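You operate a simulated robot arm through the tools that you are given. There is no shell and no other tool. Be economical: measure what you need, move in short steps, check, and stop when the job is done.

Carry out the task below with a simulated robot arm. There is one attempt and no reset: what you move stays moved.

Task
Empty the warm jug into the green piping bag.
Fine: take it from the warming box and turn the box to 0; the bag stays in its stand with the nozzle on; stand the jug on the grey board; shut the door; leave the blue bag. Spill a teaspoon at most, drop nothing, leave nothing switched on.

Only the result counts: the job must be done as asked and must still hold three seconds after the hand-in. Knocking over, shifting, dropping, spilling or breaking anything else fails it.

Robot
A 7-joint arm with a two-finger parallel gripper on a trunk, on a base that drives. Base frame: it is fixed to the floor where the robot stands at the start and does not move with it; the origin is under the middle of the robot, x ahead of it, y to its left, z up. Readings come in mm, rad, newtons and seconds.
With the tool pointing down near the work surface it reaches from about 180 to 740 mm from the robot's upright axis, wherever it stands. Its first joint turns from -2.897 to 2.897 rad. Places, roughly: warming box door [700, 100, 600]; grey board [400, -1300, 900]; warming box knob [700, 100, 700]; green piping bag [500, -1250, 1000]; white nozzle [500, -1250, 1000]; blue piping bag [750, -1250, 1000]. Payload 1.57 kg.
The TCP is the grasp point between the finger pads, 30 mm short of the fingertips. In the tool frame z runs along the fingers and y along their closing line. The gripper opens to 110 mm. The fingers are 24 mm wide and 12 mm thick; the gripper's body (48 by 112 mm) begins 78 mm behind the TCP.
Orientation is that of the tool frame in the base frame, as a unit quaternion [w, x, y, z]. With the fingers straight down and closing along the base's y, the tool's x points along the base's -x, its y along +y and its z along -z.

Tools
- The arm moves only by the tool jog_arm. Its argument "targets" is text: rows parted by semicolons, each of 7 numbers parted by spaces: the shift along the base's x, y, z in mm, then the turn, a rotation vector about the base's x, y, z in rad, then the gripper command, from -1 (shut) to 1 (fully open), values between in proportion. In form: x y z rx ry rz fingers; .... A call has 1 to 8 rows; each row shifts and turns the commanded pose from where the row before left it. A row lasts 0.2 s, in which the tool goes at most 50 mm and 0.15 rad; a call with a longer step from one row to the next is refused whole, and so is a gripper value outside its range. A pose out of reach is approached as far as the arm can. The call stops where the force on the tool passes 50 N (or 10 N more than at its start, if that is more) or the arm is blocked; 0.2 s more then pass. Each finger travels about 45 mm/s and halts on what it meets, pressing with about 28 N; the grip force reading is that of the motor and also rises with nothing between the fingers. The clock runs only during rows and for 0.2 s after the last one: add rows that do not move to give the fingers time. It gives the time, the measured TCP pose, the force on the tool (base axes), the opening and the grip force at its end, in the units of the frame above (readings bear some noise).
- Cameras (640 x 400 px; columns grow to the right, rows downward): "scene" is now at [17.8, 131.5, 1325.3]; the picture's right is [-0.27, -0.96, 0.00], its down [-0.73, 0.20, -0.65] and it looks along [0.62, -0.17, -0.76] (base axes); focal length 258 px, centre (320, 200). "wrist" rides on the gripper at [70, 16, -141] in the tool frame; the picture's right is [-0.23, 0.97, 0.00], its down [-0.86, -0.20, -0.48] and it looks along [-0.47, -0.11, 0.88] (tool axes); focal length 222 px, centre (320, 200).
- get_image(camera): a new picture of that camera. It takes no simulated time.
- slide_trunk(by): slides the trunk up (or, below 0, down) by that many mm; the arm and the scene camera ride with it, the base frame stays. It gives what a move gives, with no picture.
- base_move(legs): drives the robot by 1 to 6 legs, each [ahead, turn to the left] in mm and rad, along the robot's own axes; the way and the turn of a leg run together, so that a leg with both is an arc; at most 1500 mm and 3.142 rad a leg. The arm and the cameras ride along, it lands a little off, and it stops where it bumps. It gives what a move gives.
- turn_head(pan, tilt): turns the head with the scene camera to pan (to the left, within 2.705 rad either way) and tilt (down, from -0.506 to 1.204), counted from straight ahead of the robot. It gives what a move gives.
- locate(camera, pixels): for up to 12 pixels [column, row] of the newest picture of that camera ("zoom" is the newest enlarged one), the place [x, y, z] in the base frame of the surface seen there, good to about 2 mm, but the place of the scene camera against the robot may be out by one fixed shift of up to 12 mm in any direction. It takes no simulated time.
- enlarge(camera, box): a new picture of the part [left, top, right, bottom] of that camera's present view, enlarged. It takes no simulated time.
- close_job(): hands the job in; it is judged then, once.

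Work in short steps. Measure before you move; look again where a grasp or a placing could have gone wrong, and mend it. You have 80 turns and 48 pictures in all, those below and enlarged ones among them. Open the gripper and draw the arm clear of the work before you hand the job in, unless the task says otherwise; then end with one line.

The tools are called after "Call:" as name(argument=value, ...) on one line, values as JSON. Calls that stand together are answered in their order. jog_arm: Moves the arm, as the interface text tells. Its arguments: {"type":"object","properties":{"targets":{"type":"string"}},"required":["targets"]} The other tools are called the same way: slide_trunk (by) slides the trunk up or down; base_move (legs) drives the base; turn_head (pan, tilt) turns the head that bears the scene camera; get_image (camera) takes a picture; locate (camera, pixels) gives the place of the surface under pixels of a picture; enlarge (camera, box) takes an enlarged picture of a part of a camera's view; close_job () hands the job in.

At the start:

```text
clock: 0.0
position: [505.1, 6.4, 750.1]
tool_rot: [0.001, 0.0, 1.0, 0.0]
ft_force: [1.2, -0.3, 1.0]
width: 109.9
finger_force: 0.1
trunk travel left (down, up): [-275.0, 315.0]
robot x, y, heading: [-0.7, 1.6, 0.001]
head pan, tilt: [-0.271, 0.867]
```

scene: 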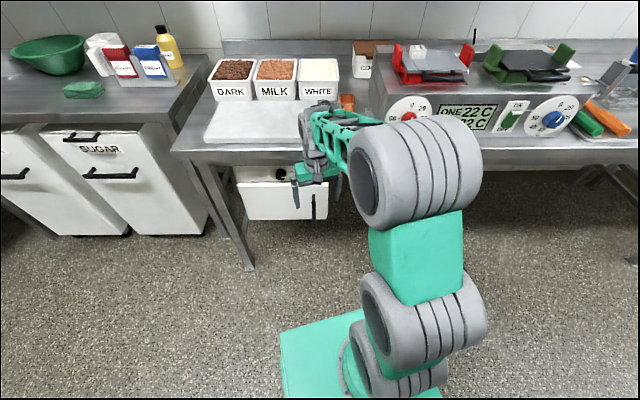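
wrist: 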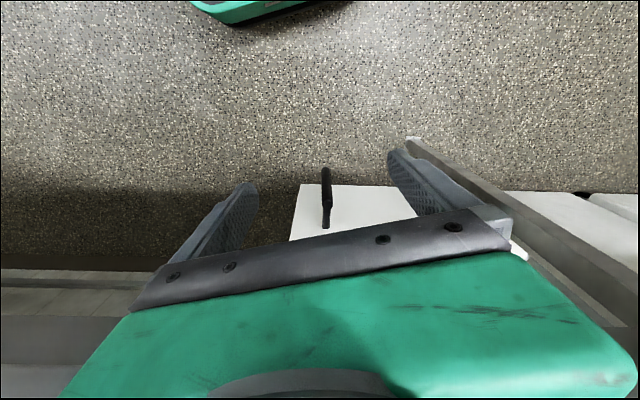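

The white box under the bench (around px 280,195) seems to be the warming box. I enlarge it to see door, handle and knob.

Call:
enlarge(camera="scene", box=[200, 130, 360, 230])

Call:
locate(camera="scene", pixels=[[280, 172], [316, 206], [245, 210], [325, 210], [240, 180], [260, 130], [120, 240], [250, 265]])

```text
4.00 times, centred on (280, 180) of scene
```

zoom: 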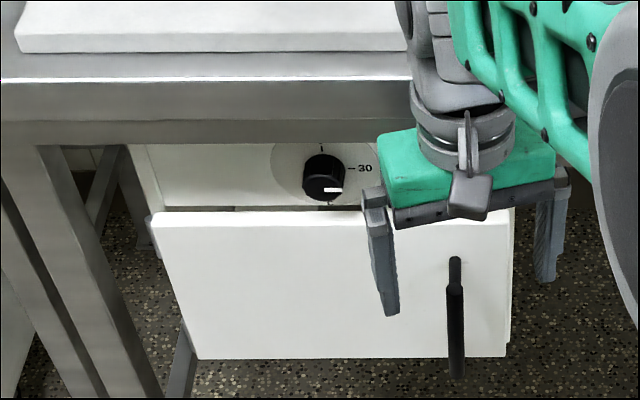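

```text
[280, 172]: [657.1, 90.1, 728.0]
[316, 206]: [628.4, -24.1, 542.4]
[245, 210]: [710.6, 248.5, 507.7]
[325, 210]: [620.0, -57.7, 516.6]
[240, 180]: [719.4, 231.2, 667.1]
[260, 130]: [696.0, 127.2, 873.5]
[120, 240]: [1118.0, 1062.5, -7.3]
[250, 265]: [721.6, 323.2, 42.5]
```

The door seems slanted (left x≈710, right x≈620), perhaps ajar or the box is turned. I measure panel and door points, then look towards the bags.

Call:
locate(camera="zoom", pixels=[[180, 170], [250, 185], [365, 190], [160, 225], [480, 225], [205, 350], [500, 350], [456, 262], [456, 300], [456, 375], [323, 165], [333, 190]])

Call:
turn_head(pan=-1.2, tilt=0.4)

Call:
get_image(camera="scene")

```text
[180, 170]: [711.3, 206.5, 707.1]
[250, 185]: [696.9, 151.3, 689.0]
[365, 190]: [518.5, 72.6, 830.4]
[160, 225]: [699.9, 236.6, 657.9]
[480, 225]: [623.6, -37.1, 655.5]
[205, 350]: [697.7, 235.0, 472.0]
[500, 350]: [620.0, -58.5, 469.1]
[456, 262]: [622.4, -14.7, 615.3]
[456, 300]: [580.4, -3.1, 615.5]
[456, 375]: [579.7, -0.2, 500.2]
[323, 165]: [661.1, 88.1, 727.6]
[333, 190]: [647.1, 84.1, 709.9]
```

```text
clock: 1.2
position: [505.3, 7.3, 750.4]
tool_rot: [0.0, 0.001, 1.0, 0.001]
ft_force: [-0.3, -0.1, 0.3]
width: 110.1
finger_force: 0.1
trunk travel left (down, up): [-275.0, 315.0]
robot x, y, heading: [4.4, -2.6, -0.0]
head pan, tilt: [-1.201, 0.4]
```

```text
44 pictures are left
```

scene: 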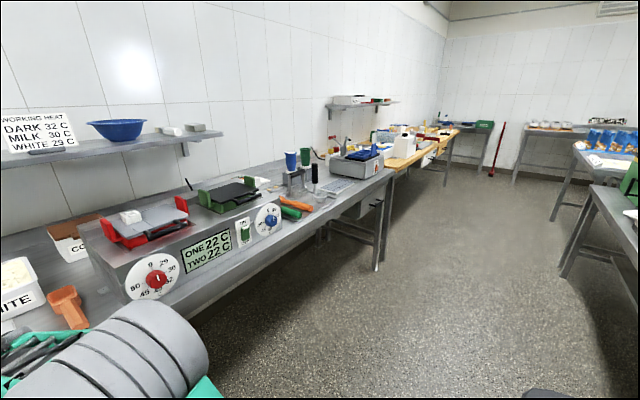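

The box is turned about 0.27 rad, door parallel to the panel, handle bar at about (580,-2,500..615). Blue and green items near px (300,160) look like the bags; I enlarge there.

Call:
enlarge(camera="scene", box=[256, 130, 384, 210])

Call:
locate(camera="zoom", pixels=[[175, 120], [250, 120], [175, 220], [250, 230], [420, 280], [330, 310], [295, 200], [600, 220], [230, 360], [200, 210], [290, 330], [350, 270]])

```text
5.00 times, centred on (320, 170) of scene
```

zoom: 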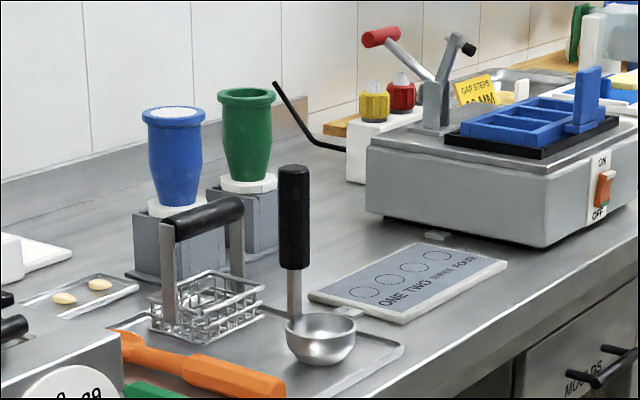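

```text
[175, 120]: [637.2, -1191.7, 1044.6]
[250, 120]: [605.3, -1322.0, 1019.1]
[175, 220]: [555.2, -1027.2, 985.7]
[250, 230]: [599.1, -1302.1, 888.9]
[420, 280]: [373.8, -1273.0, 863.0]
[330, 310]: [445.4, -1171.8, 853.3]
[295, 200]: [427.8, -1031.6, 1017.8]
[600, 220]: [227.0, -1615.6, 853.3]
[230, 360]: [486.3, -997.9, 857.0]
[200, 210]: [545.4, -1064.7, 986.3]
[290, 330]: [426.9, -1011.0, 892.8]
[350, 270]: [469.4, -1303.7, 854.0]
```

Bags and grey board (about (400,-1280,863)) found. Now I turn the head back to the box and swing the tool toward horizontal while lowering to the handle's height, well in front of it.

Call:
jog_arm(targets="-10 0 -17 0 -0.143 0 1;-10 0 -17 0 -0.143 0 1;-10 0 -17 0 -0.143 0 1;-10 0 -17 0 -0.143 0 1;-10 0 -17 0 -0.143 0 1;0 0 -17 0 -0.143 0 1;0 0 -17 0 -0.143 0 1;0 0 -17 0 -0.143 0 1")

Call:
turn_head(pan=0.1, tilt=0.85)

Call:
get_image(camera="scene")

```text
clock: 3.0
position: [454.7, 6.1, 615.8]
tool_rot: [0.542, 0.001, 0.84, 0.0]
ft_force: [0.2, 0.4, 0.0]
width: 110.3
finger_force: 0.1
trunk travel left (down, up): [-275.0, 315.0]
robot x, y, heading: [-1.1, 1.3, -0.001]
head pan, tilt: [-1.201, 0.4]
```

```text
clock: 4.5
position: [455.1, 6.4, 613.8]
tool_rot: [0.54, 0.0, 0.842, 0.0]
ft_force: [0.1, 0.2, -0.1]
width: 110.0
finger_force: 0.0
trunk travel left (down, up): [-275.0, 315.0]
robot x, y, heading: [-1.2, -1.6, 0.001]
head pan, tilt: [0.099, 0.85]
```

```text
42 pictures are left
```

scene: 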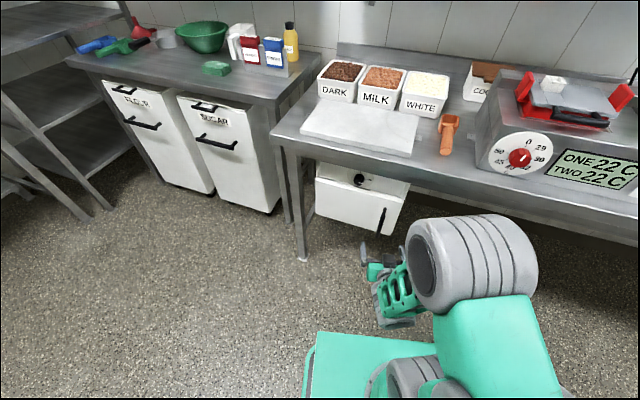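

Tool turned 65° so far. I enlarge the box to calibrate the handle against the visible fingertips.

Call:
enlarge(camera="scene", box=[300, 155, 428, 235])

Call:
jog_arm(targets="0 0 -17 0 -0.143 0 1;0 0 -17 0 -0.143 0 1;0 0 -17 0 -0.143 0 1;10 5 -5 0 0 -0.14 1;10 10 0 0 0 -0.13 1;0 0 0 0 0 0 1")

Call:
enlarge(camera="scene", box=[300, 155, 460, 255])

Call:
get_image(camera="wrist")

```text
5.00 times, centred on (364, 195) of scene
```

zoom: 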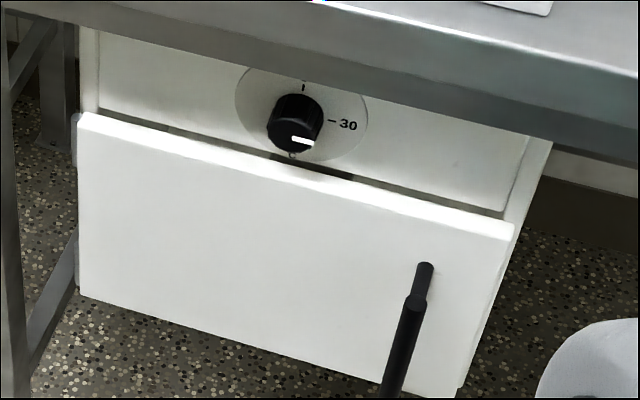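

```text
clock: 5.1
position: [479.9, 3.5, 671.3]
tool_rot: [0.639, 0.006, 0.769, 0.013]
ft_force: [0.5, 0.1, -0.2]
width: 110.0
finger_force: 0.0
out of reach, approached as far as the arm can: row 1, 2, 3
trunk travel left (down, up): [-275.0, 315.0]
robot x, y, heading: [-0.1, -4.4, -0.003]
head pan, tilt: [0.099, 0.85]
stopped in row 3: the arm was blocked; the commanded pose is now the measured one
```

```text
4.00 times, centred on (380, 205) of scene
```

zoom: 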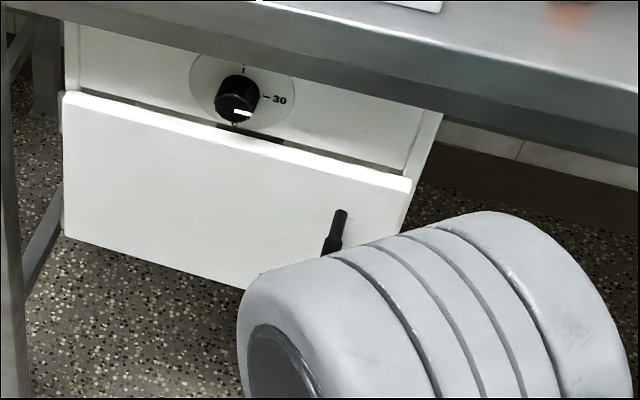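

```text
39 pictures are left
```

wrist: 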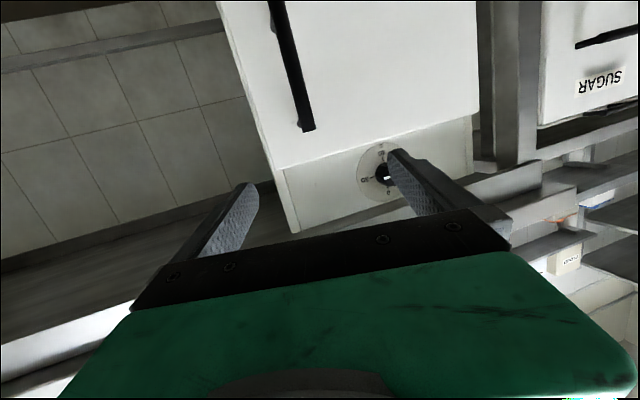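

The arm ran into its limit: a level tool this low needs a lower trunk and more distance. I drive back 300 mm and lower the trunk.

Call:
base_move(legs=[[-300, 0]])

Call:
slide_trunk(by=-230)

Call:
jog_arm(targets="20 0 20 0 -0.08 0 1;20 0 20 0 -0.08 0 1;40 0 10 0 0 -0.09 1;40 0 10 0 0 -0.09 1;40 0 10 0 0 -0.09 1;0 0 0 0 0 0 1")

Call:
get_image(camera="scene")

```text
clock: 7.2
position: [182.3, 6.2, 670.0]
tool_rot: [0.639, 0.002, 0.769, 0.016]
ft_force: [0.6, 0.2, -0.1]
width: 109.9
finger_force: 0.0
trunk travel left (down, up): [-275.0, 315.0]
robot x, y, heading: [-300.3, -2.1, 0.014]
head pan, tilt: [0.099, 0.85]
```

```text
clock: 9.6
position: [181.2, 5.8, 441.1]
tool_rot: [0.638, 0.002, 0.77, 0.016]
ft_force: [-0.5, 0.2, -0.1]
width: 110.0
finger_force: 0.1
trunk travel left (down, up): [-45.0, 545.0]
robot x, y, heading: [-301.2, -1.3, 0.013]
head pan, tilt: [0.099, 0.85]
```

```text
clock: 11.0
position: [344.0, 7.1, 509.9]
tool_rot: [0.694, 0.097, 0.709, -0.079]
ft_force: [0.9, 0.2, 0.9]
width: 109.9
finger_force: 0.0
trunk travel left (down, up): [-45.0, 545.0]
robot x, y, heading: [-300.0, 1.3, 0.008]
head pan, tilt: [0.099, 0.85]
```

```text
38 pictures are left
```

scene: 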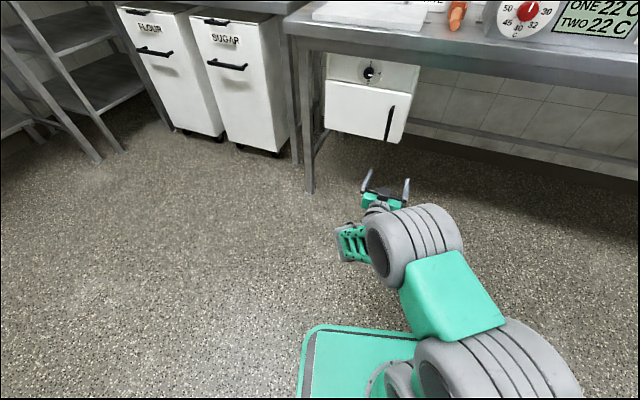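

The tool is level now. I tilt the head for a better view and enlarge box plus gripper for calibration.

Call:
turn_head(pan=0.05, tilt=0.65)

Call:
enlarge(camera="scene", box=[290, 120, 450, 220])

```text
clock: 11.7
position: [343.4, 7.1, 508.8]
tool_rot: [0.693, 0.098, 0.71, -0.078]
ft_force: [0.5, 1.1, -0.6]
width: 110.0
finger_force: 0.0
trunk travel left (down, up): [-45.0, 545.0]
robot x, y, heading: [-299.2, -1.8, 0.012]
head pan, tilt: [0.051, 0.649]
```

```text
4.00 times, centred on (370, 170) of scene
```

zoom: 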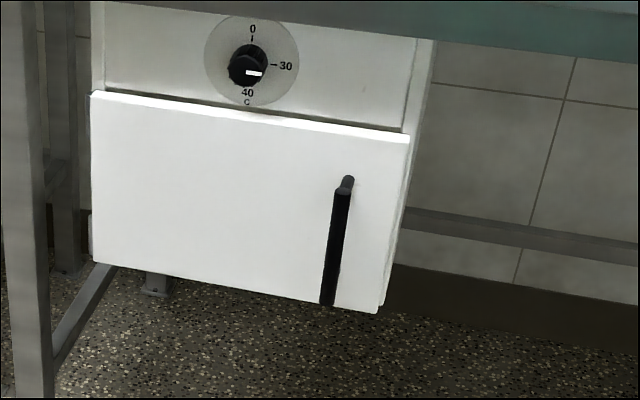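

Dial: 0 at the top, 30 right, 40 bottom; pointer (white mark) just below 30. I locate handle, door corners, knob and panel.

Call:
locate(camera="zoom", pixels=[[343, 195], [336, 245], [328, 295], [347, 180], [100, 100], [400, 145], [100, 255], [370, 305], [247, 65], [253, 73], [150, 50], [380, 70]])

Call:
enlarge(camera="scene", box=[340, 200, 468, 280])

```text
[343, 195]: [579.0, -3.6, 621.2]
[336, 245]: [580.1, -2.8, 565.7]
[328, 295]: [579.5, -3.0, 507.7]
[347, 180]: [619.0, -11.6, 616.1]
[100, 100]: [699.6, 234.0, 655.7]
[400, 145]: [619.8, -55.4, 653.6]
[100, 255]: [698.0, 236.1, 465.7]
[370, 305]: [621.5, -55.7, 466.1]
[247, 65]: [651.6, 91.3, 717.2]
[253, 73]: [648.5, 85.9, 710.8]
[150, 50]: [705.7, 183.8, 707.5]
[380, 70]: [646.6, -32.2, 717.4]
```

```text
5.00 times, centred on (404, 240) of scene
```

zoom: 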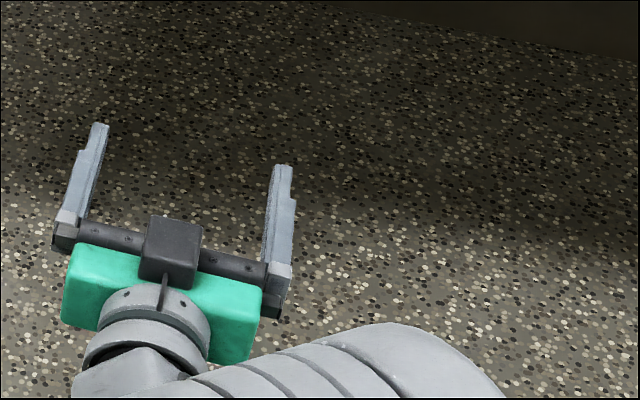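

I locate the fingertips in this enlargement to find the camera's fixed shift.

Call:
locate(camera="zoom", pixels=[[100, 127], [283, 170], [96, 130], [279, 172], [104, 131], [288, 178]])

```text
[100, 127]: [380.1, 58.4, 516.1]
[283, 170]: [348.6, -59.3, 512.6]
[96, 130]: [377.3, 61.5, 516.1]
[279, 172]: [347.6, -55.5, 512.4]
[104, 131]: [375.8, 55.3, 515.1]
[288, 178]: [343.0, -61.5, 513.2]
```

Scene readings seem off by about (-4,0,-5). I verify the handle with the wrist camera, which has no such shift.

Call:
get_image(camera="wrist")

```text
35 pictures are left
```

wrist: 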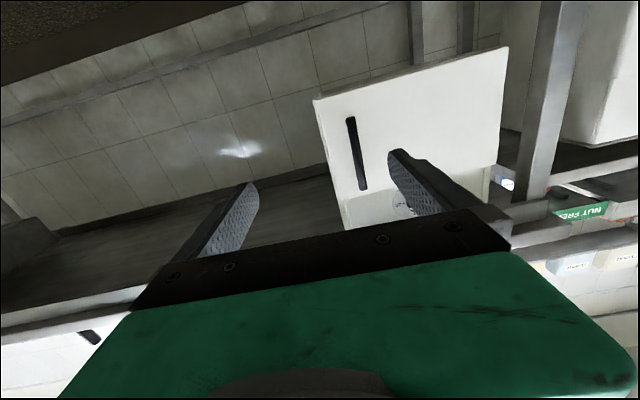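

Call:
locate(camera="wrist", pixels=[[351, 122], [356, 155], [362, 185], [325, 105], [500, 55], [345, 210], [490, 160]])

```text
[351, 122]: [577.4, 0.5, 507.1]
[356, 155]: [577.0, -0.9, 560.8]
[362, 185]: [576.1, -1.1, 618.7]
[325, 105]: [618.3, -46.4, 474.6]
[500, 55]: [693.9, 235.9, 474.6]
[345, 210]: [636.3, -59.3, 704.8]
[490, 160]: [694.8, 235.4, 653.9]
```

Wrist readings: bar front at (577,-0.5), z 507–619, door face about 37 mm behind the bar. I approach to 60 mm before, then advance with TCP just at the bar and close.

Call:
jog_arm(targets="45 2 14 0 0 -0.01 0.4;45 2 14 0 0 -0.01 0.2;45 2 14 0 0 0 0.1;46 1 14 0 0 0 0.1;0 0 0 0 0 0 0.1;27 -8 0 0 0 0 0.1;25 -7 0 0 0 0 0.1;0 0 0 0 0 0 0.1")

Call:
get_image(camera="wrist")

```text
clock: 13.5
position: [575.9, -2.4, 565.5]
tool_rot: [0.693, 0.104, 0.709, -0.085]
ft_force: [-0.2, 0.6, -0.1]
width: 60.3
finger_force: 0.0
trunk travel left (down, up): [-45.0, 545.0]
robot x, y, heading: [-299.4, 0.1, 0.006]
head pan, tilt: [0.051, 0.649]
```

```text
34 pictures are left
```

wrist: 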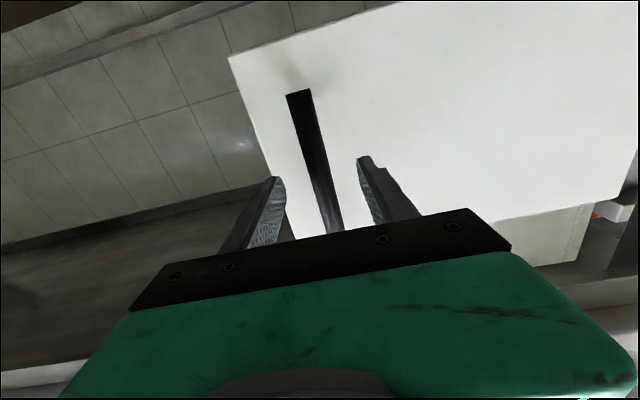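

The bar sits between the fingers. I close on it and pull the first 0.3 rad of the hinge arc (hinge near (697,238)).

Call:
jog_arm(targets="0 0 0 0 0 0 -1;0 0 0 0 0 0 -1;0 0 0 0 0 0 -1;0 0 0 0 0 0 -1;-11.7 6.3 0 0 0 -0.05 -1;-11.7 6.3 0 0 0 -0.05 -1;-11 7.4 0 0 0 -0.05 -1;-11 7.4 0 0 0 -0.05 -1")

```text
clock: 15.3
position: [530.6, 30.9, 565.0]
tool_rot: [0.682, 0.173, 0.695, -0.15]
ft_force: [22.5, 27.5, 0.5]
width: 16.3
finger_force: 31.7
trunk travel left (down, up): [-45.0, 545.0]
robot x, y, heading: [-299.7, 0.1, 0.017]
head pan, tilt: [0.051, 0.649]
```

Grip holds (16 mm); the force points towards the hinge, so my radius is slightly large. I ease towards the hinge and continue.

Call:
jog_arm(targets="3 4 0 0 0 0 -1;-10 9 0 0 0 -0.05 -1;-10 9 0 0 0 -0.05 -1;-9 10 0 0 0 -0.05 -1;-9 10 0 0 0 -0.05 -1;0 0 0 0 0 0 -1")

```text
clock: 16.7
position: [494.7, 68.6, 565.1]
tool_rot: [0.661, 0.243, 0.675, -0.221]
ft_force: [7.1, 5.2, -2.9]
width: 15.9
finger_force: 30.9
trunk travel left (down, up): [-45.0, 545.0]
robot x, y, heading: [-296.5, -0.6, 0.013]
head pan, tilt: [0.051, 0.649]
```

Forces small now. Continue the arc to about 0.8 rad.

Call:
jog_arm(targets="-8 10.5 0 0 0 -0.05 -1;-8 10.5 0 0 0 -0.05 -1;-7 11 0 0 0 -0.05 -1;-7 11 0 0 0 -0.05 -1;-6 11.8 0 0 0 -0.05 -1;-5.5 11.8 0 0 0 -0.05 -1;-4.5 12.4 0 0 0 -0.05 -1;-4.5 12.4 0 0 0 -0.05 -1")

```text
clock: 18.5
position: [469.8, 103.9, 566.3]
tool_rot: [0.638, 0.302, 0.651, -0.277]
ft_force: [41.9, 24.9, -2.5]
width: 15.8
finger_force: 31.5
out of reach, approached as far as the arm can: row 4, 5, 6, 7, 8
trunk travel left (down, up): [-45.0, 545.0]
robot x, y, heading: [-299.9, -1.9, 0.01]
head pan, tilt: [0.051, 0.649]
```

The turn is beyond reach; I turn the tool back about the bar (it can swivel in the grip) while keeping the position target.

Call:
jog_arm(targets="0 0 0 0 0 0.1 -1;0 0 0 0 0 0.1 -1;0 0 0 0 0 0.1 -1;0 0 0 0 0 0.1 -1;0 0 0 0 0 0 -1")

Call:
get_image(camera="scene")

```text
clock: 19.7
position: [465.8, 102.1, 565.3]
tool_rot: [0.677, 0.187, 0.693, -0.164]
ft_force: [36.5, 23.2, 1.3]
width: 16.1
finger_force: 31.4
trunk travel left (down, up): [-45.0, 545.0]
robot x, y, heading: [-297.8, -3.8, 0.01]
head pan, tilt: [0.051, 0.649]
```

```text
33 pictures are left
```

scene: 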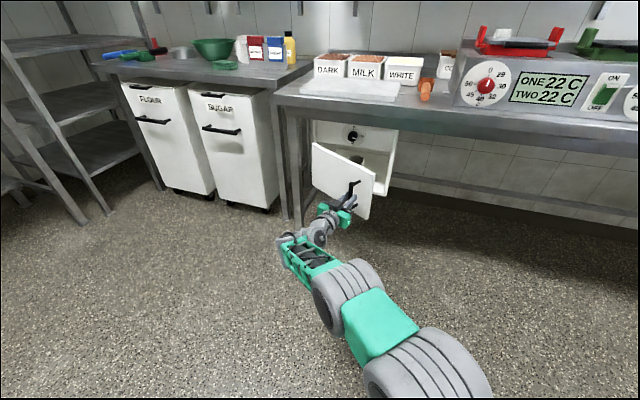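

The door is open about 0.6 rad. I ease 5 mm toward the hinge and continue the arc letting the bar swivel in the grip.

Call:
jog_arm(targets="5 3 0 0 0 0 -1;-12.3 23.7 0 0 0 -0.04 -1;-9.7 24.3 0 0 0 -0.04 -1;-7.3 25.2 0 0 0 -0.04 -1;-4.7 25.7 0 0 0 -0.04 -1;0 0 0 0 0 0 -1")

Call:
get_image(camera="scene")

```text
clock: 21.1
position: [434.8, 201.4, 566.2]
tool_rot: [0.66, 0.243, 0.675, -0.22]
ft_force: [-27.2, -4.3, -9.2]
width: 16.0
finger_force: 31.3
trunk travel left (down, up): [-45.0, 545.0]
robot x, y, heading: [-299.1, -0.3, 0.007]
head pan, tilt: [0.051, 0.649]
```

```text
32 pictures are left
```

scene: 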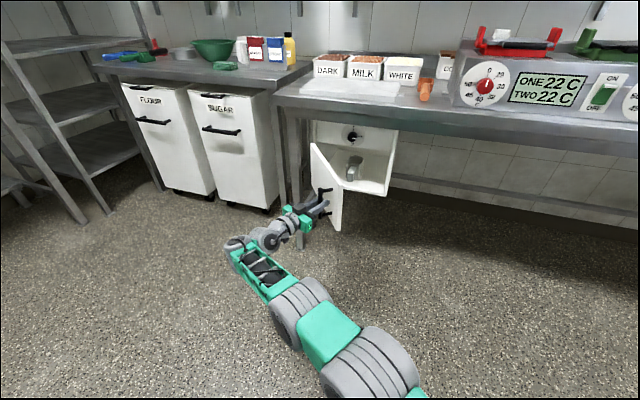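

Door about 1 rad open. I continue another 0.3 rad, slightly larger radius.

Call:
jog_arm(targets="-4 0 0 0 0 0 -1;-2 26 0 0 0 -0.04 -1;0.5 26 0 0 0 -0.04 -1;3 26 0 0 0 -0.04 -1;5 25 0 0 0 -0.04 -1;0 0 0 0 0 0 -1")

```text
clock: 22.5
position: [440.3, 217.6, 566.8]
tool_rot: [0.657, 0.253, 0.672, -0.228]
ft_force: [-29.3, -4.3, -3.0]
width: 16.1
finger_force: 30.8
out of reach, approached as far as the arm can: row 2, 3, 4, 5
trunk travel left (down, up): [-45.0, 545.0]
robot x, y, heading: [-301.9, -2.7, 0.006]
head pan, tilt: [0.051, 0.649]
```

Release the handle fully and retreat in -x while turning the tool back.

Call:
jog_arm(targets="0 0 0 0 0 0 1;0 0 0 0 0 0 1;0 0 0 0 0 0 1;0 0 0 0 0 0 1;0 0 0 0 0 0 1;-20 14 0 0 0 0 1;-20 14 0 0 0 0 1;-30 10 0 0 0 0 1")

Call:
jog_arm(targets="-45 -10 0 0 0 0.12 1;-45 -30 0 0 0 0.12 1;0 -45 0 0 0 0.12 0;0 -48 0 0 0 0.1 -0.5;0 -48 0 0 0 0 -1;0 -20 0 0 0 0 -1;0 0 0 0 0 0 -1;0 0 0 0 0 0 -1")

Call:
get_image(camera="scene")

```text
clock: 24.3
position: [417.8, 212.1, 569.4]
tool_rot: [0.657, 0.246, 0.678, -0.219]
ft_force: [-0.1, 0.7, -0.7]
width: 109.8
finger_force: 0.1
out of reach, approached as far as the arm can: row 6, 7, 8
trunk travel left (down, up): [-45.0, 545.0]
robot x, y, heading: [-300.0, -2.4, 0.001]
head pan, tilt: [0.051, 0.649]
```

```text
refused: row 2 steps farther than a row can; nothing moved
```

```text
31 pictures are left
```

scene: 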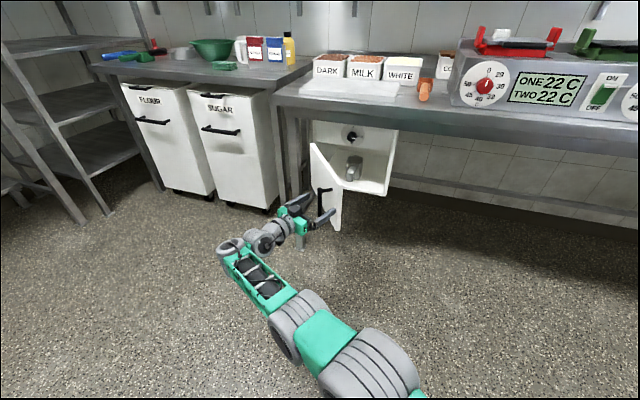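

Bar is still between the fingers; I back out with turning a bit, gently.

Call:
jog_arm(targets="-5 3 0 0 0 0.1 1;-10 5 0 0 0 0.1 1;-20 8 0 0 0 0 1;-20 8 0 0 0 0 1;-20 0 0 0 0 0 1;-20 0 0 0 0 0 1;-30 0 0 0 0 0 1;0 0 0 0 0 0 1")

```text
clock: 26.1
position: [309.2, 238.2, 569.8]
tool_rot: [0.677, 0.183, 0.695, -0.16]
ft_force: [0.0, 0.4, 0.8]
width: 109.8
finger_force: 0.0
out of reach, approached as far as the arm can: row 7
trunk travel left (down, up): [-45.0, 545.0]
robot x, y, heading: [-299.6, -0.8, 0.011]
head pan, tilt: [0.051, 0.649]
```

Clear. I move to the right of the door with the tool straight ahead, fingers shut, and then look.

Call:
jog_arm(targets="0 -30 0 0 0 0.1 0;0 -40 0 0 0 0.1 -1;10 -45 0 0 0 0.1 -1;10 -45 0 0 0 0.1 -1;10 -40 0 0 0 0.1 -1;0 0 0 0 0 0 -1")

Call:
enlarge(camera="scene", box=[260, 110, 420, 210])

Call:
locate(camera="zoom", pixels=[[260, 200], [300, 300], [325, 350], [360, 200], [380, 180], [390, 230], [365, 265], [330, 280], [450, 240], [505, 330], [240, 310], [205, 145]])

```text
clock: 27.5
position: [341.6, 39.6, 569.2]
tool_rot: [0.696, 0.005, 0.718, 0.012]
ft_force: [0.2, -0.3, 0.0]
width: 0.1
finger_force: 7.1
trunk travel left (down, up): [-45.0, 545.0]
robot x, y, heading: [-303.1, -1.5, 0.008]
head pan, tilt: [0.051, 0.649]
```

```text
4.00 times, centred on (340, 160) of scene
```

zoom: 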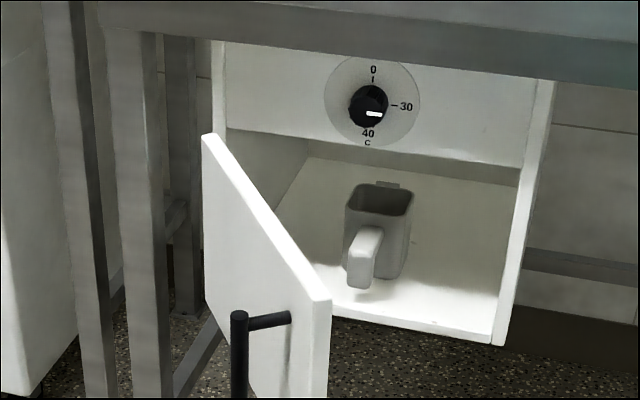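

```text
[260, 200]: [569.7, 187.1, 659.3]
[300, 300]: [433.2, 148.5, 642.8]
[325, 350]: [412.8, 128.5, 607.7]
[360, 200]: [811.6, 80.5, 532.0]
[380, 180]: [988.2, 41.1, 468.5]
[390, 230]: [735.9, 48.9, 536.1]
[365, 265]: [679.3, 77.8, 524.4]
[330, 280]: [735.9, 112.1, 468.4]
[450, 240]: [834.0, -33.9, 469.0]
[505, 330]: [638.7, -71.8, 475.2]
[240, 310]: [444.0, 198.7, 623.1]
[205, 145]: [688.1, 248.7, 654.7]
```

The jug stands inside (handle towards us at about (679,78), rim z≈560). The door's free edge is at (412,130). I go past it on the right and push it left from inside.

Call:
jog_arm(targets="45 0 0 0 0 0 -1;45 0 0 0 0 0 -1;45 0 0 0 0 0 -1;20 20 0 0 0 0 -1;0 30 0 0 0 0.03 -1;0 30 0 0 0 0.03 -1;0 30 0 0 0 0.03 -1;0 30 0 0 0 0.03 -1")

Call:
jog_arm(targets="0 30 0 0 0 0.03 -1;0 30 0 0 0 0.03 -1;0 30 0 0 0 0.03 -1;0 30 0 0 0 0.03 -1;0 0 0 0 0 0 -1")

Call:
get_image(camera="scene")

```text
clock: 29.3
position: [496.1, 180.5, 571.0]
tool_rot: [0.694, -0.038, 0.717, 0.053]
ft_force: [0.3, -0.3, -0.3]
width: 0.2
finger_force: 21.4
trunk travel left (down, up): [-45.0, 545.0]
robot x, y, heading: [-298.2, 0.4, 0.01]
head pan, tilt: [0.051, 0.649]
```

```text
clock: 30.5
position: [496.1, 298.7, 569.7]
tool_rot: [0.69, -0.082, 0.713, 0.095]
ft_force: [-0.2, -0.2, 0.1]
width: 0.0
finger_force: 20.9
trunk travel left (down, up): [-45.0, 545.0]
robot x, y, heading: [-295.1, -0.6, 0.009]
head pan, tilt: [0.051, 0.649]
```

```text
29 pictures are left
```

scene: 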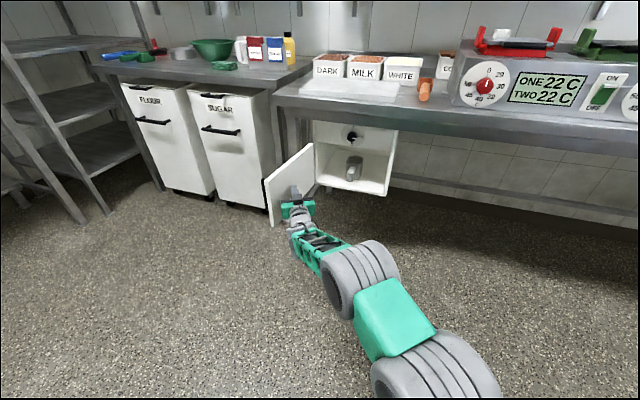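

Door is wide open. I move the gripper back to the middle, open it, and take close looks at the jug.

Call:
jog_arm(targets="-20 -40 0 0 0 0 -1;-20 -45 0 0 0 -0.1 -1;-20 -45 0 0 0 -0.1 -1;-20 -45 0 0 0 -0.1 0;-20 -30 0 0 0 -0.1 0.3;0 0 0 0 0 -0.05 0.3;0 0 0 0 0 0 0.3")

Call:
enlarge(camera="scene", box=[322, 140, 386, 180])

Call:
locate(camera="zoom", pixels=[[290, 170], [330, 170], [310, 200], [285, 205], [325, 205], [270, 100], [390, 120], [300, 80], [350, 70], [370, 200], [290, 250], [340, 130]])

Call:
get_image(camera="wrist")

```text
clock: 32.1
position: [396.6, 95.5, 570.3]
tool_rot: [0.693, 0.081, 0.714, -0.061]
ft_force: [0.3, 0.2, -0.2]
width: 71.6
finger_force: 0.0
trunk travel left (down, up): [-45.0, 545.0]
robot x, y, heading: [-300.7, -6.5, 0.01]
head pan, tilt: [0.051, 0.649]
```

```text
10.00 times, centred on (354, 160) of scene
```

zoom: 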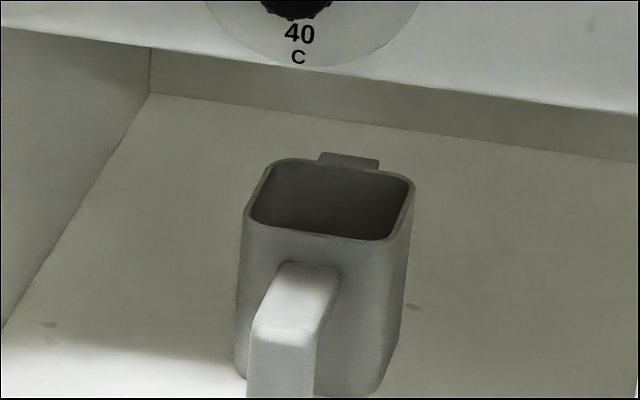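

```text
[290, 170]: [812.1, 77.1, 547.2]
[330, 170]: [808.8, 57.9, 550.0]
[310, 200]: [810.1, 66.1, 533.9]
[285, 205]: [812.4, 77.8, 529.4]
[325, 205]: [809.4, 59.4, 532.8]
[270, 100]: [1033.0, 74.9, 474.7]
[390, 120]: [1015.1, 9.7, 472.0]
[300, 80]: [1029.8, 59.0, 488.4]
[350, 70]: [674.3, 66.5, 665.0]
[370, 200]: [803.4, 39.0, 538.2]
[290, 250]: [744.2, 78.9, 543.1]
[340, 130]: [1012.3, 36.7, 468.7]
```

```text
27 pictures are left
```

wrist: 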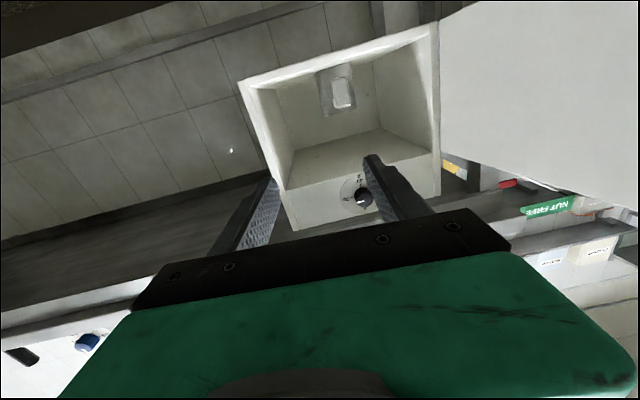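

Jug body spans about x 745–815, y 35–90, spout lip at the back, handle projecting to x≈680. I enlarge the wrist view for exact handle positions.

Call:
enlarge(camera="wrist", box=[304, 60, 384, 110])

Call:
locate(camera="zoom", pixels=[[250, 150], [350, 150], [305, 150], [300, 200], [300, 250], [300, 330], [250, 250], [350, 250], [160, 180], [400, 150], [300, 370], [300, 90]])

```text
8.00 times, centred on (344, 85) of wrist
```

zoom: 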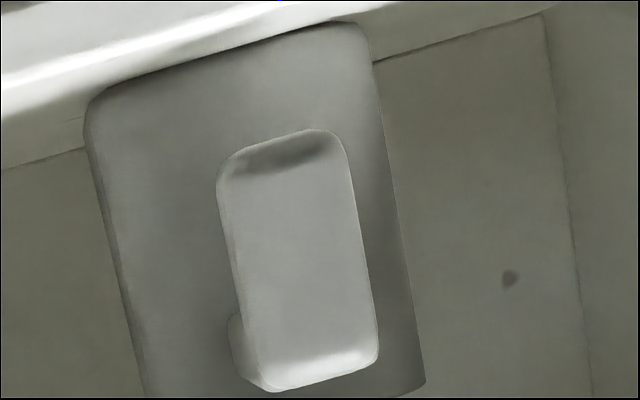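

```text
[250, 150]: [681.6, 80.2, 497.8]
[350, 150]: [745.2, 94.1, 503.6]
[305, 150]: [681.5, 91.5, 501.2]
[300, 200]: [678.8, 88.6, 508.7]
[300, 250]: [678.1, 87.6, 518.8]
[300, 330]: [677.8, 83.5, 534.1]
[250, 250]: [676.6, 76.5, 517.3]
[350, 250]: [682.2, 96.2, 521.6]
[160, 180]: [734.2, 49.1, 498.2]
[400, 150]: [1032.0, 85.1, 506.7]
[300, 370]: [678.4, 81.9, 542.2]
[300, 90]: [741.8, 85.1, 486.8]
```

Handle: front face x≈678, centre y≈86, z 494–546, aligned with the box's yaw. I move to 100 mm in front of the grasp pose, level and yawed -0.27.

Call:
jog_arm(targets="40 3 -9.6 0 -0.015 -0.035 0.3;40 3 -9.6 0 -0.015 -0.035 0.3;40 3 -9.6 0 0 0 0.3;40 3 -9.6 0 0 0 0.3;40 2 -9.6 0 0 0 0.3;0 0 0 0 0 0 0.3")

Call:
get_image(camera="wrist")

```text
clock: 33.5
position: [596.5, 105.5, 521.8]
tool_rot: [0.701, 0.107, 0.7, -0.084]
ft_force: [0.0, 1.3, 0.1]
width: 71.6
finger_force: 0.1
trunk travel left (down, up): [-45.0, 545.0]
robot x, y, heading: [-298.1, -1.8, 0.008]
head pan, tilt: [0.051, 0.649]
```

```text
25 pictures are left
```

wrist: 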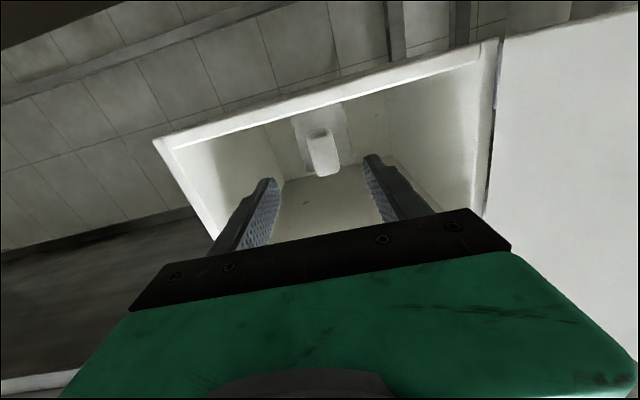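

Handle at px (322,150) between the fingers. I re-measure it from here.

Call:
locate(camera="wrist", pixels=[[311, 150], [322, 150], [334, 150], [320, 135], [325, 172], [348, 150], [298, 130]])

```text
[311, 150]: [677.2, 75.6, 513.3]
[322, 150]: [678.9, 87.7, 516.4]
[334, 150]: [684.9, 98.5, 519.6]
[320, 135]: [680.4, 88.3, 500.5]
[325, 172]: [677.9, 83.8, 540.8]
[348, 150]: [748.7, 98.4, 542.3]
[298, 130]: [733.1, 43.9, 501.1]
```

Advance onto the handle (TCP 22 mm past its front) and close.

Call:
jog_arm(targets="26 -6 0.5 0 0 0 0.2;26 -6 0.5 0 0 0 0.1;26 -6 0.5 0 0 0 0;25 -6.5 0.5 0 0 0 0;0 0 0 0 0 0 0;0 0 0 0 0 0 -1;0 0 0 0 0 0 -1;0 0 0 0 0 0 -1")

Call:
get_image(camera="wrist")

```text
clock: 35.3
position: [650.4, 78.7, 532.8]
tool_rot: [0.701, 0.106, 0.7, -0.084]
ft_force: [1.2, -0.3, 1.0]
width: 27.9
finger_force: 25.2
out of reach, approached as far as the arm can: row 2, 3, 4
trunk travel left (down, up): [-45.0, 545.0]
robot x, y, heading: [-298.8, -1.2, 0.008]
head pan, tilt: [0.051, 0.649]
```

```text
24 pictures are left
```

wrist: 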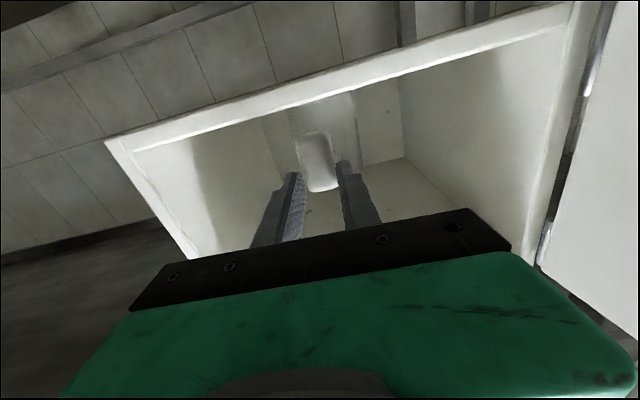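

Out of reach by 50 mm; the tips only just met the handle. I open, draw back, and drive the base 180 mm nearer.

Call:
jog_arm(targets="0 0 0 0 0 0 0.3;0 0 0 0 0 0 0.3;0 0 0 0 0 0 0.3;-29 8 0 0 0 0 0.3;-38 10 0 0 0 0 0.3;-44 0 -5 0 0 0 0.3;-44 0 -5 0 0 0 0.3;-44 0 0 0 0 0 0.3")

Call:
jog_arm(targets="-40 0 0 0 0 0 0.3;-40 0 0 0 0 0 0.3;0 0 0 0 0 0 0.3")

Call:
base_move(legs=[[180, 0]])

Call:
get_image(camera="wrist")

```text
clock: 37.1
position: [620.4, 148.9, 539.6]
tool_rot: [0.703, 0.115, 0.696, -0.086]
ft_force: [-0.4, -0.1, 3.6]
width: 71.3
finger_force: 0.1
out of reach, approached as far as the arm can: row 4, 5, 6, 7, 8
trunk travel left (down, up): [-45.0, 545.0]
robot x, y, heading: [-298.2, -3.6, 0.01]
head pan, tilt: [0.051, 0.649]
```

```text
clock: 37.9
position: [605.9, 178.4, 531.3]
tool_rot: [0.7, 0.115, 0.699, -0.089]
ft_force: [-0.3, 0.0, 0.3]
width: 71.3
finger_force: 0.1
out of reach, approached as far as the arm can: row 1, 2
trunk travel left (down, up): [-45.0, 545.0]
robot x, y, heading: [-295.9, -4.0, 0.009]
head pan, tilt: [0.051, 0.649]
```

```text
clock: 39.4
position: [770.1, 162.3, 526.6]
tool_rot: [0.697, 0.12, 0.7, -0.1]
ft_force: [-5.0, -5.2, 0.3]
width: 66.9
finger_force: 0.0
trunk travel left (down, up): [-45.0, 545.0]
robot x, y, heading: [-136.0, -3.3, -0.012]
head pan, tilt: [0.051, 0.649]
stopped in leg 1: the force on the tool passed its limit (the readings are from after the stop); the commanded pose is now the measured one
```

```text
23 pictures are left
```

wrist: 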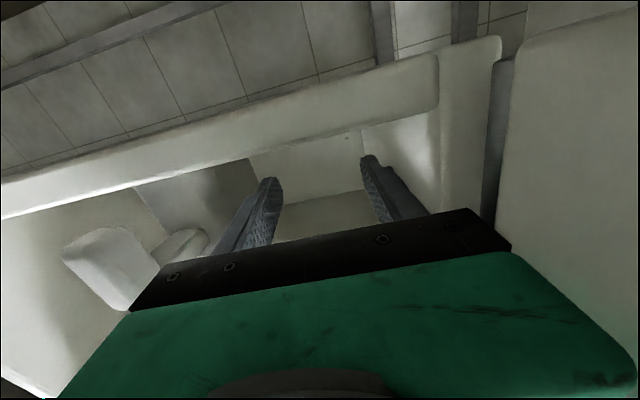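

The arm hadn't retracted and the drive took the hand into the box left of the jug. I look before anything else.

Call:
get_image(camera="scene")

Call:
locate(camera="wrist", pixels=[[65, 250], [100, 270], [125, 300], [130, 210], [180, 190], [100, 235], [250, 160], [420, 130]])

```text
22 pictures are left
```

scene: 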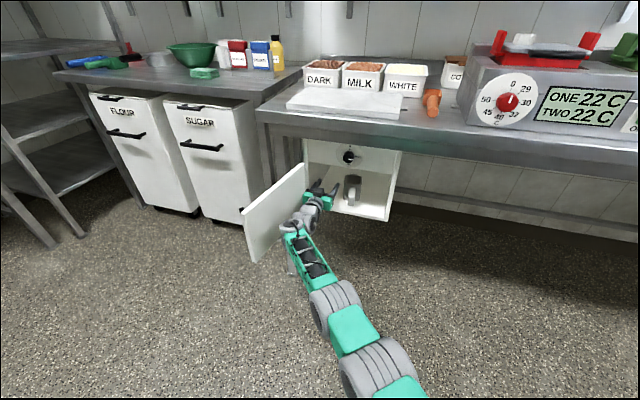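

```text
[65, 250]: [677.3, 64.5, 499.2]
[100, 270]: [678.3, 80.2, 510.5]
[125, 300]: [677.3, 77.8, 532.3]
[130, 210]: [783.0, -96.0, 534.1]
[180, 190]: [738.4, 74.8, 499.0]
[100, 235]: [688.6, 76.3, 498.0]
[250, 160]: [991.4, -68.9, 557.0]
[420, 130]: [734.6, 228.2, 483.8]
```

Jug and box look undisturbed. I back out straight with the arm in small rows.

Call:
jog_arm(targets="-20 4 0 0 0 0 0.2;-25 4 0 0 0 0 0.2;-25 4 0 0 0 0 0.2;-25 4 0 0 0 0 0.2;0 0 0 0 0 0 0.2")

```text
clock: 40.3
position: [734.0, 183.9, 534.7]
tool_rot: [0.695, 0.131, 0.698, -0.113]
ft_force: [-17.8, -17.5, 0.3]
width: 46.8
finger_force: 0.1
out of reach, approached as far as the arm can: row 2, 3, 4
trunk travel left (down, up): [-45.0, 545.0]
robot x, y, heading: [-135.7, -3.4, -0.03]
head pan, tilt: [0.051, 0.649]
stopped in row 4: the force on the tool passed its limit (the readings are from after the stop); the commanded pose is now the measured one
```

The arm is at a joint limit and drifts left; I use the base to back out instead.

Call:
base_move(legs=[[-60, 0]])

Call:
get_image(camera="scene")

```text
clock: 41.3
position: [675.6, 187.7, 533.7]
tool_rot: [0.696, 0.129, 0.698, -0.11]
ft_force: [-0.1, -0.2, 0.2]
width: 66.1
finger_force: 0.1
trunk travel left (down, up): [-45.0, 545.0]
robot x, y, heading: [-193.9, -2.2, -0.019]
head pan, tilt: [0.051, 0.649]
```

```text
21 pictures are left
```

scene: 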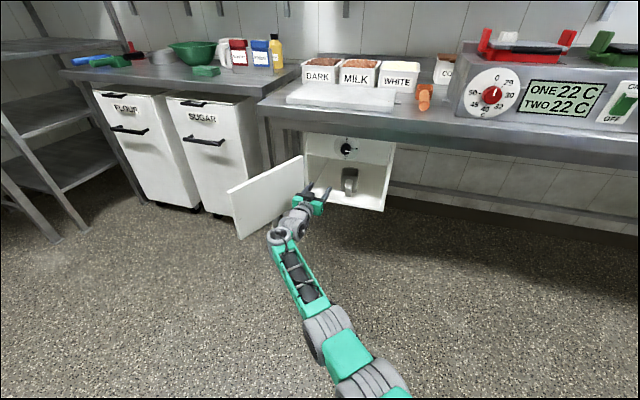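

Free of contact. Back another 150 mm, then retract the arm gently.

Call:
base_move(legs=[[-150, 0]])

Call:
jog_arm(targets="-10 -20 0 0 0 0 0.3;-20 -20 0 0 0 0 0.3;-30 -20 0 0 0 0 0.3;-30 -20 0 0 0 0 0.3;0 0 0 0 0 0 0.3")

```text
clock: 42.6
position: [528.3, 193.2, 533.1]
tool_rot: [0.695, 0.129, 0.699, -0.109]
ft_force: [-0.7, -0.7, -0.1]
width: 65.9
finger_force: 0.0
trunk travel left (down, up): [-45.0, 545.0]
robot x, y, heading: [-345.0, 1.3, -0.025]
head pan, tilt: [0.051, 0.649]
```

```text
clock: 43.8
position: [536.5, 173.9, 534.9]
tool_rot: [0.697, 0.13, 0.696, -0.11]
ft_force: [0.0, 0.5, -0.2]
width: 71.5
finger_force: 0.1
out of reach, approached as far as the arm can: row 1, 2, 3, 4
trunk travel left (down, up): [-45.0, 545.0]
robot x, y, heading: [-345.1, 3.6, -0.024]
head pan, tilt: [0.051, 0.649]
```

The arm is stuck near full stretch. I try larger retract rows with a slight yaw back.

Call:
jog_arm(targets="-48 0 0 0 0 0.05 0.3;-48 0 0 0 0 0.05 0.3;-48 0 0 0 0 0.05 0.3;-48 0 0 0 0 0.05 0.3;0 0 0 0 0 0 0.3;0 0 0 0 0 0 0.3")

Call:
get_image(camera="scene")

```text
clock: 45.2
position: [517.1, 294.4, 535.1]
tool_rot: [0.705, 0.059, 0.706, -0.04]
ft_force: [-0.4, -0.6, -0.1]
width: 71.6
finger_force: 0.0
out of reach, approached as far as the arm can: row 1, 2, 3, 4
trunk travel left (down, up): [-45.0, 545.0]
robot x, y, heading: [-342.6, 4.0, -0.023]
head pan, tilt: [0.051, 0.649]
```

```text
20 pictures are left
```

scene: 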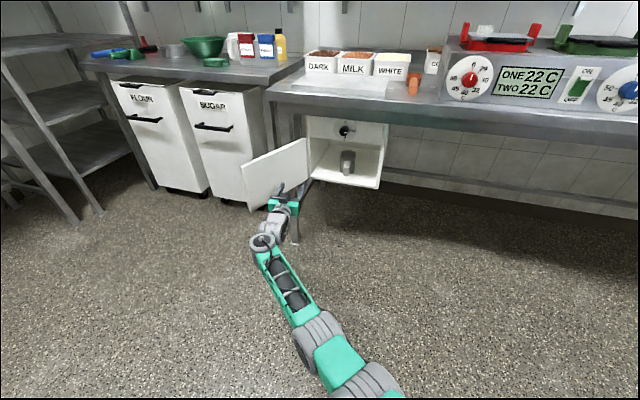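

Likely the wrist limit: I pitch the tool down 0.3 rad while retracting, then pitch up again.

Call:
jog_arm(targets="0 0 10 0 0.12 0 0.3;-10 0 10 0 0.12 0 0.3;-20 -10 5 0 0.12 0 0.3;-40 -20 0 0 0 0 0.3;-40 -20 0 0 0 0 0.3;-40 -20 0 0 0 0 0.3;-40 -20 0 0 0 0 0.3;0 0 0 0 0 0 0.3")

```text
clock: 47.0
position: [505.2, 298.4, 561.2]
tool_rot: [0.567, 0.052, 0.821, -0.05]
ft_force: [-0.4, -0.1, -0.6]
width: 71.3
finger_force: 0.0
out of reach, approached as far as the arm can: row 2, 3, 4, 5, 6, 7
trunk travel left (down, up): [-45.0, 545.0]
robot x, y, heading: [-343.3, 1.6, -0.022]
head pan, tilt: [0.051, 0.649]
```

The elbow seems flipped past full stretch (its limit blocks retraction). I back the base 120 mm for room, then swing right, stretch out to cross the singularity, and pull in.

Call:
base_move(legs=[[-120, 0]])

Call:
jog_arm(targets="16 -46 0 0 0 0 0.3;14 -46 0 0 0 0 0.3;12 -46 0 0 0 0 0.3;48 8 0 0 0 0 0.3;48 8 0 0 0 0 0.3;-45 -8 0 0 0 0 0.3;-45 -8 0 0 0 0 0.3;-45 -8 0 0 0 0 0.3")

```text
clock: 48.2
position: [340.5, 304.3, 377.7]
tool_rot: [0.415, -0.052, 0.88, -0.224]
ft_force: [2.0, -0.7, -1.0]
width: 71.4
finger_force: 0.0
trunk travel left (down, up): [-45.0, 545.0]
robot x, y, heading: [-421.2, -1.8, -0.074]
head pan, tilt: [0.051, 0.649]
stopped in leg 1: the robot was blocked; the commanded pose is now the measured one
```

```text
clock: 48.6
position: [317.9, 306.2, 391.9]
tool_rot: [0.416, -0.072, 0.866, -0.267]
ft_force: [1.7, -0.5, -0.8]
width: 71.9
finger_force: 0.1
out of reach, approached as far as the arm can: row 1
trunk travel left (down, up): [-45.0, 545.0]
robot x, y, heading: [-418.2, -2.5, -0.076]
head pan, tilt: [0.051, 0.649]
stopped in row 1: the arm was blocked; the commanded pose is now the measured one
```

Something blocked the robot and the hand dropped. Look.

Call:
get_image(camera="scene")

```text
19 pictures are left
```

scene: 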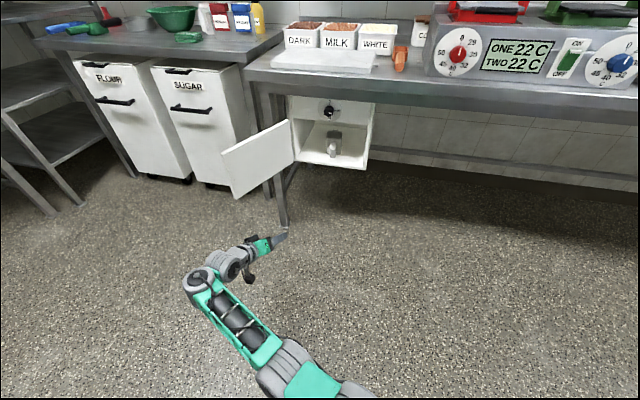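

The hand is in free air; the base probably met something behind. I go forward 80 mm and try lifting and turning the tool.

Call:
base_move(legs=[[60, 0.07]])

Call:
jog_arm(targets="0 -20 20 0 0 0 0.3;0 -30 30 0 0 0 0.3;0 -30 30 0 0 0 0.3;0 -30 30 0 0 0 0.3;0 0 0 0 0 0 0.3")

Call:
turn_head(pan=0, tilt=1.1)

Call:
get_image(camera="scene")

```text
clock: 49.3
position: [265.9, 343.0, 436.5]
tool_rot: [0.447, -0.116, 0.819, -0.339]
ft_force: [1.3, -1.5, -1.6]
width: 71.7
finger_force: 0.0
trunk travel left (down, up): [-45.0, 545.0]
robot x, y, heading: [-407.9, -2.8, -0.076]
head pan, tilt: [0.051, 0.649]
stopped in leg 1: the robot was blocked; the commanded pose is now the measured one
```

```text
clock: 50.5
position: [264.6, 341.5, 438.0]
tool_rot: [0.446, -0.116, 0.821, -0.337]
ft_force: [0.5, 0.0, 0.1]
width: 71.7
finger_force: 0.1
out of reach, approached as far as the arm can: row 1, 2, 3, 4
trunk travel left (down, up): [-45.0, 545.0]
robot x, y, heading: [-414.8, 1.8, -0.074]
head pan, tilt: [0.051, 0.649]
```

```text
clock: 51.4
position: [265.3, 342.1, 436.2]
tool_rot: [0.447, -0.116, 0.821, -0.337]
ft_force: [0.3, 0.9, 0.8]
width: 71.7
finger_force: 0.1
trunk travel left (down, up): [-45.0, 545.0]
robot x, y, heading: [-406.1, -1.8, -0.08]
head pan, tilt: [0.0, 1.1]
```

```text
18 pictures are left
```

scene: 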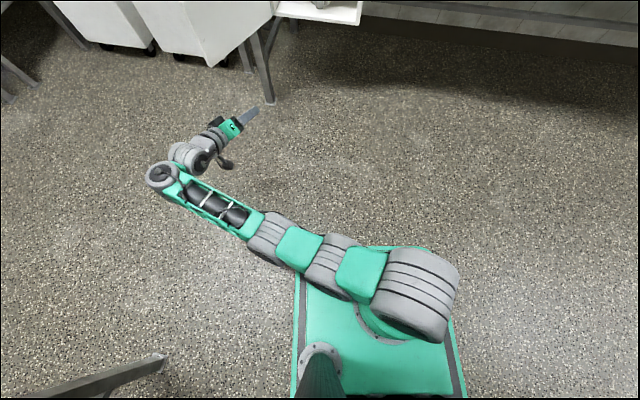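

The arm is straight, pointing forward-left. I push it outward along its own direction to cross the stretch point and then pull in.

Call:
jog_arm(targets="30 36 0 0 0 0 0.3;30 36 0 0 0 0 0.3;0 0 0 0 0 0 0.3;-28 -34 0 0 0 0 0.3;-28 -34 0 0 0 0 0.3;-28 -34 0 0 0 0 0.3;0 0 0 0 0 0 0.3")

```text
clock: 53.0
position: [270.1, 333.0, 432.5]
tool_rot: [0.438, -0.11, 0.826, -0.338]
ft_force: [-0.3, 0.1, 0.1]
width: 71.4
finger_force: 0.0
out of reach, approached as far as the arm can: row 1, 2, 4, 5, 6
trunk travel left (down, up): [-45.0, 545.0]
robot x, y, heading: [-411.6, -0.1, -0.079]
head pan, tilt: [0.0, 1.1]
```

Little moved. I try turning the tool about the wrist towards the arm's own direction (yaw left).

Call:
jog_arm(targets="12 20 0 0 0 0.12 0.3;11 21 0 0 0 0.12 0.3;9 22 0 0 0 0.12 0.3;6 23 0 0 0 0.12 0.3;3 24 0 0 0 0.12 0.3;0 24 0 0 0 0.12 0.3;0 0 0 0 0 0 0.3")

Call:
get_image(camera="scene")

```text
clock: 54.6
position: [340.6, 505.4, 412.0]
tool_rot: [0.502, -0.387, 0.759, -0.147]
ft_force: [0.5, 0.5, -0.4]
width: 71.9
finger_force: 0.0
out of reach, approached as far as the arm can: row 1, 2, 3, 4, 5, 6
trunk travel left (down, up): [-45.0, 545.0]
robot x, y, heading: [-408.7, -1.2, -0.079]
head pan, tilt: [0.0, 1.1]
```

```text
17 pictures are left
```

scene: 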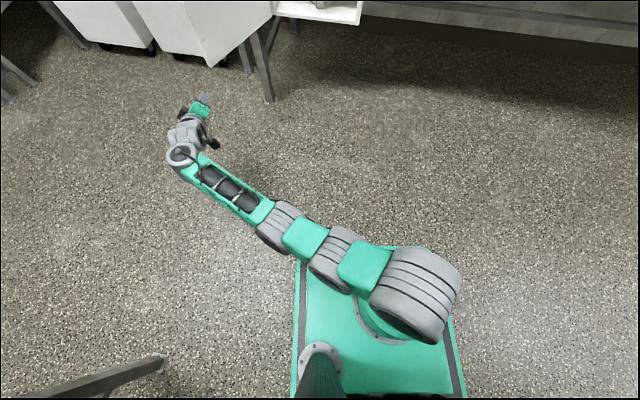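

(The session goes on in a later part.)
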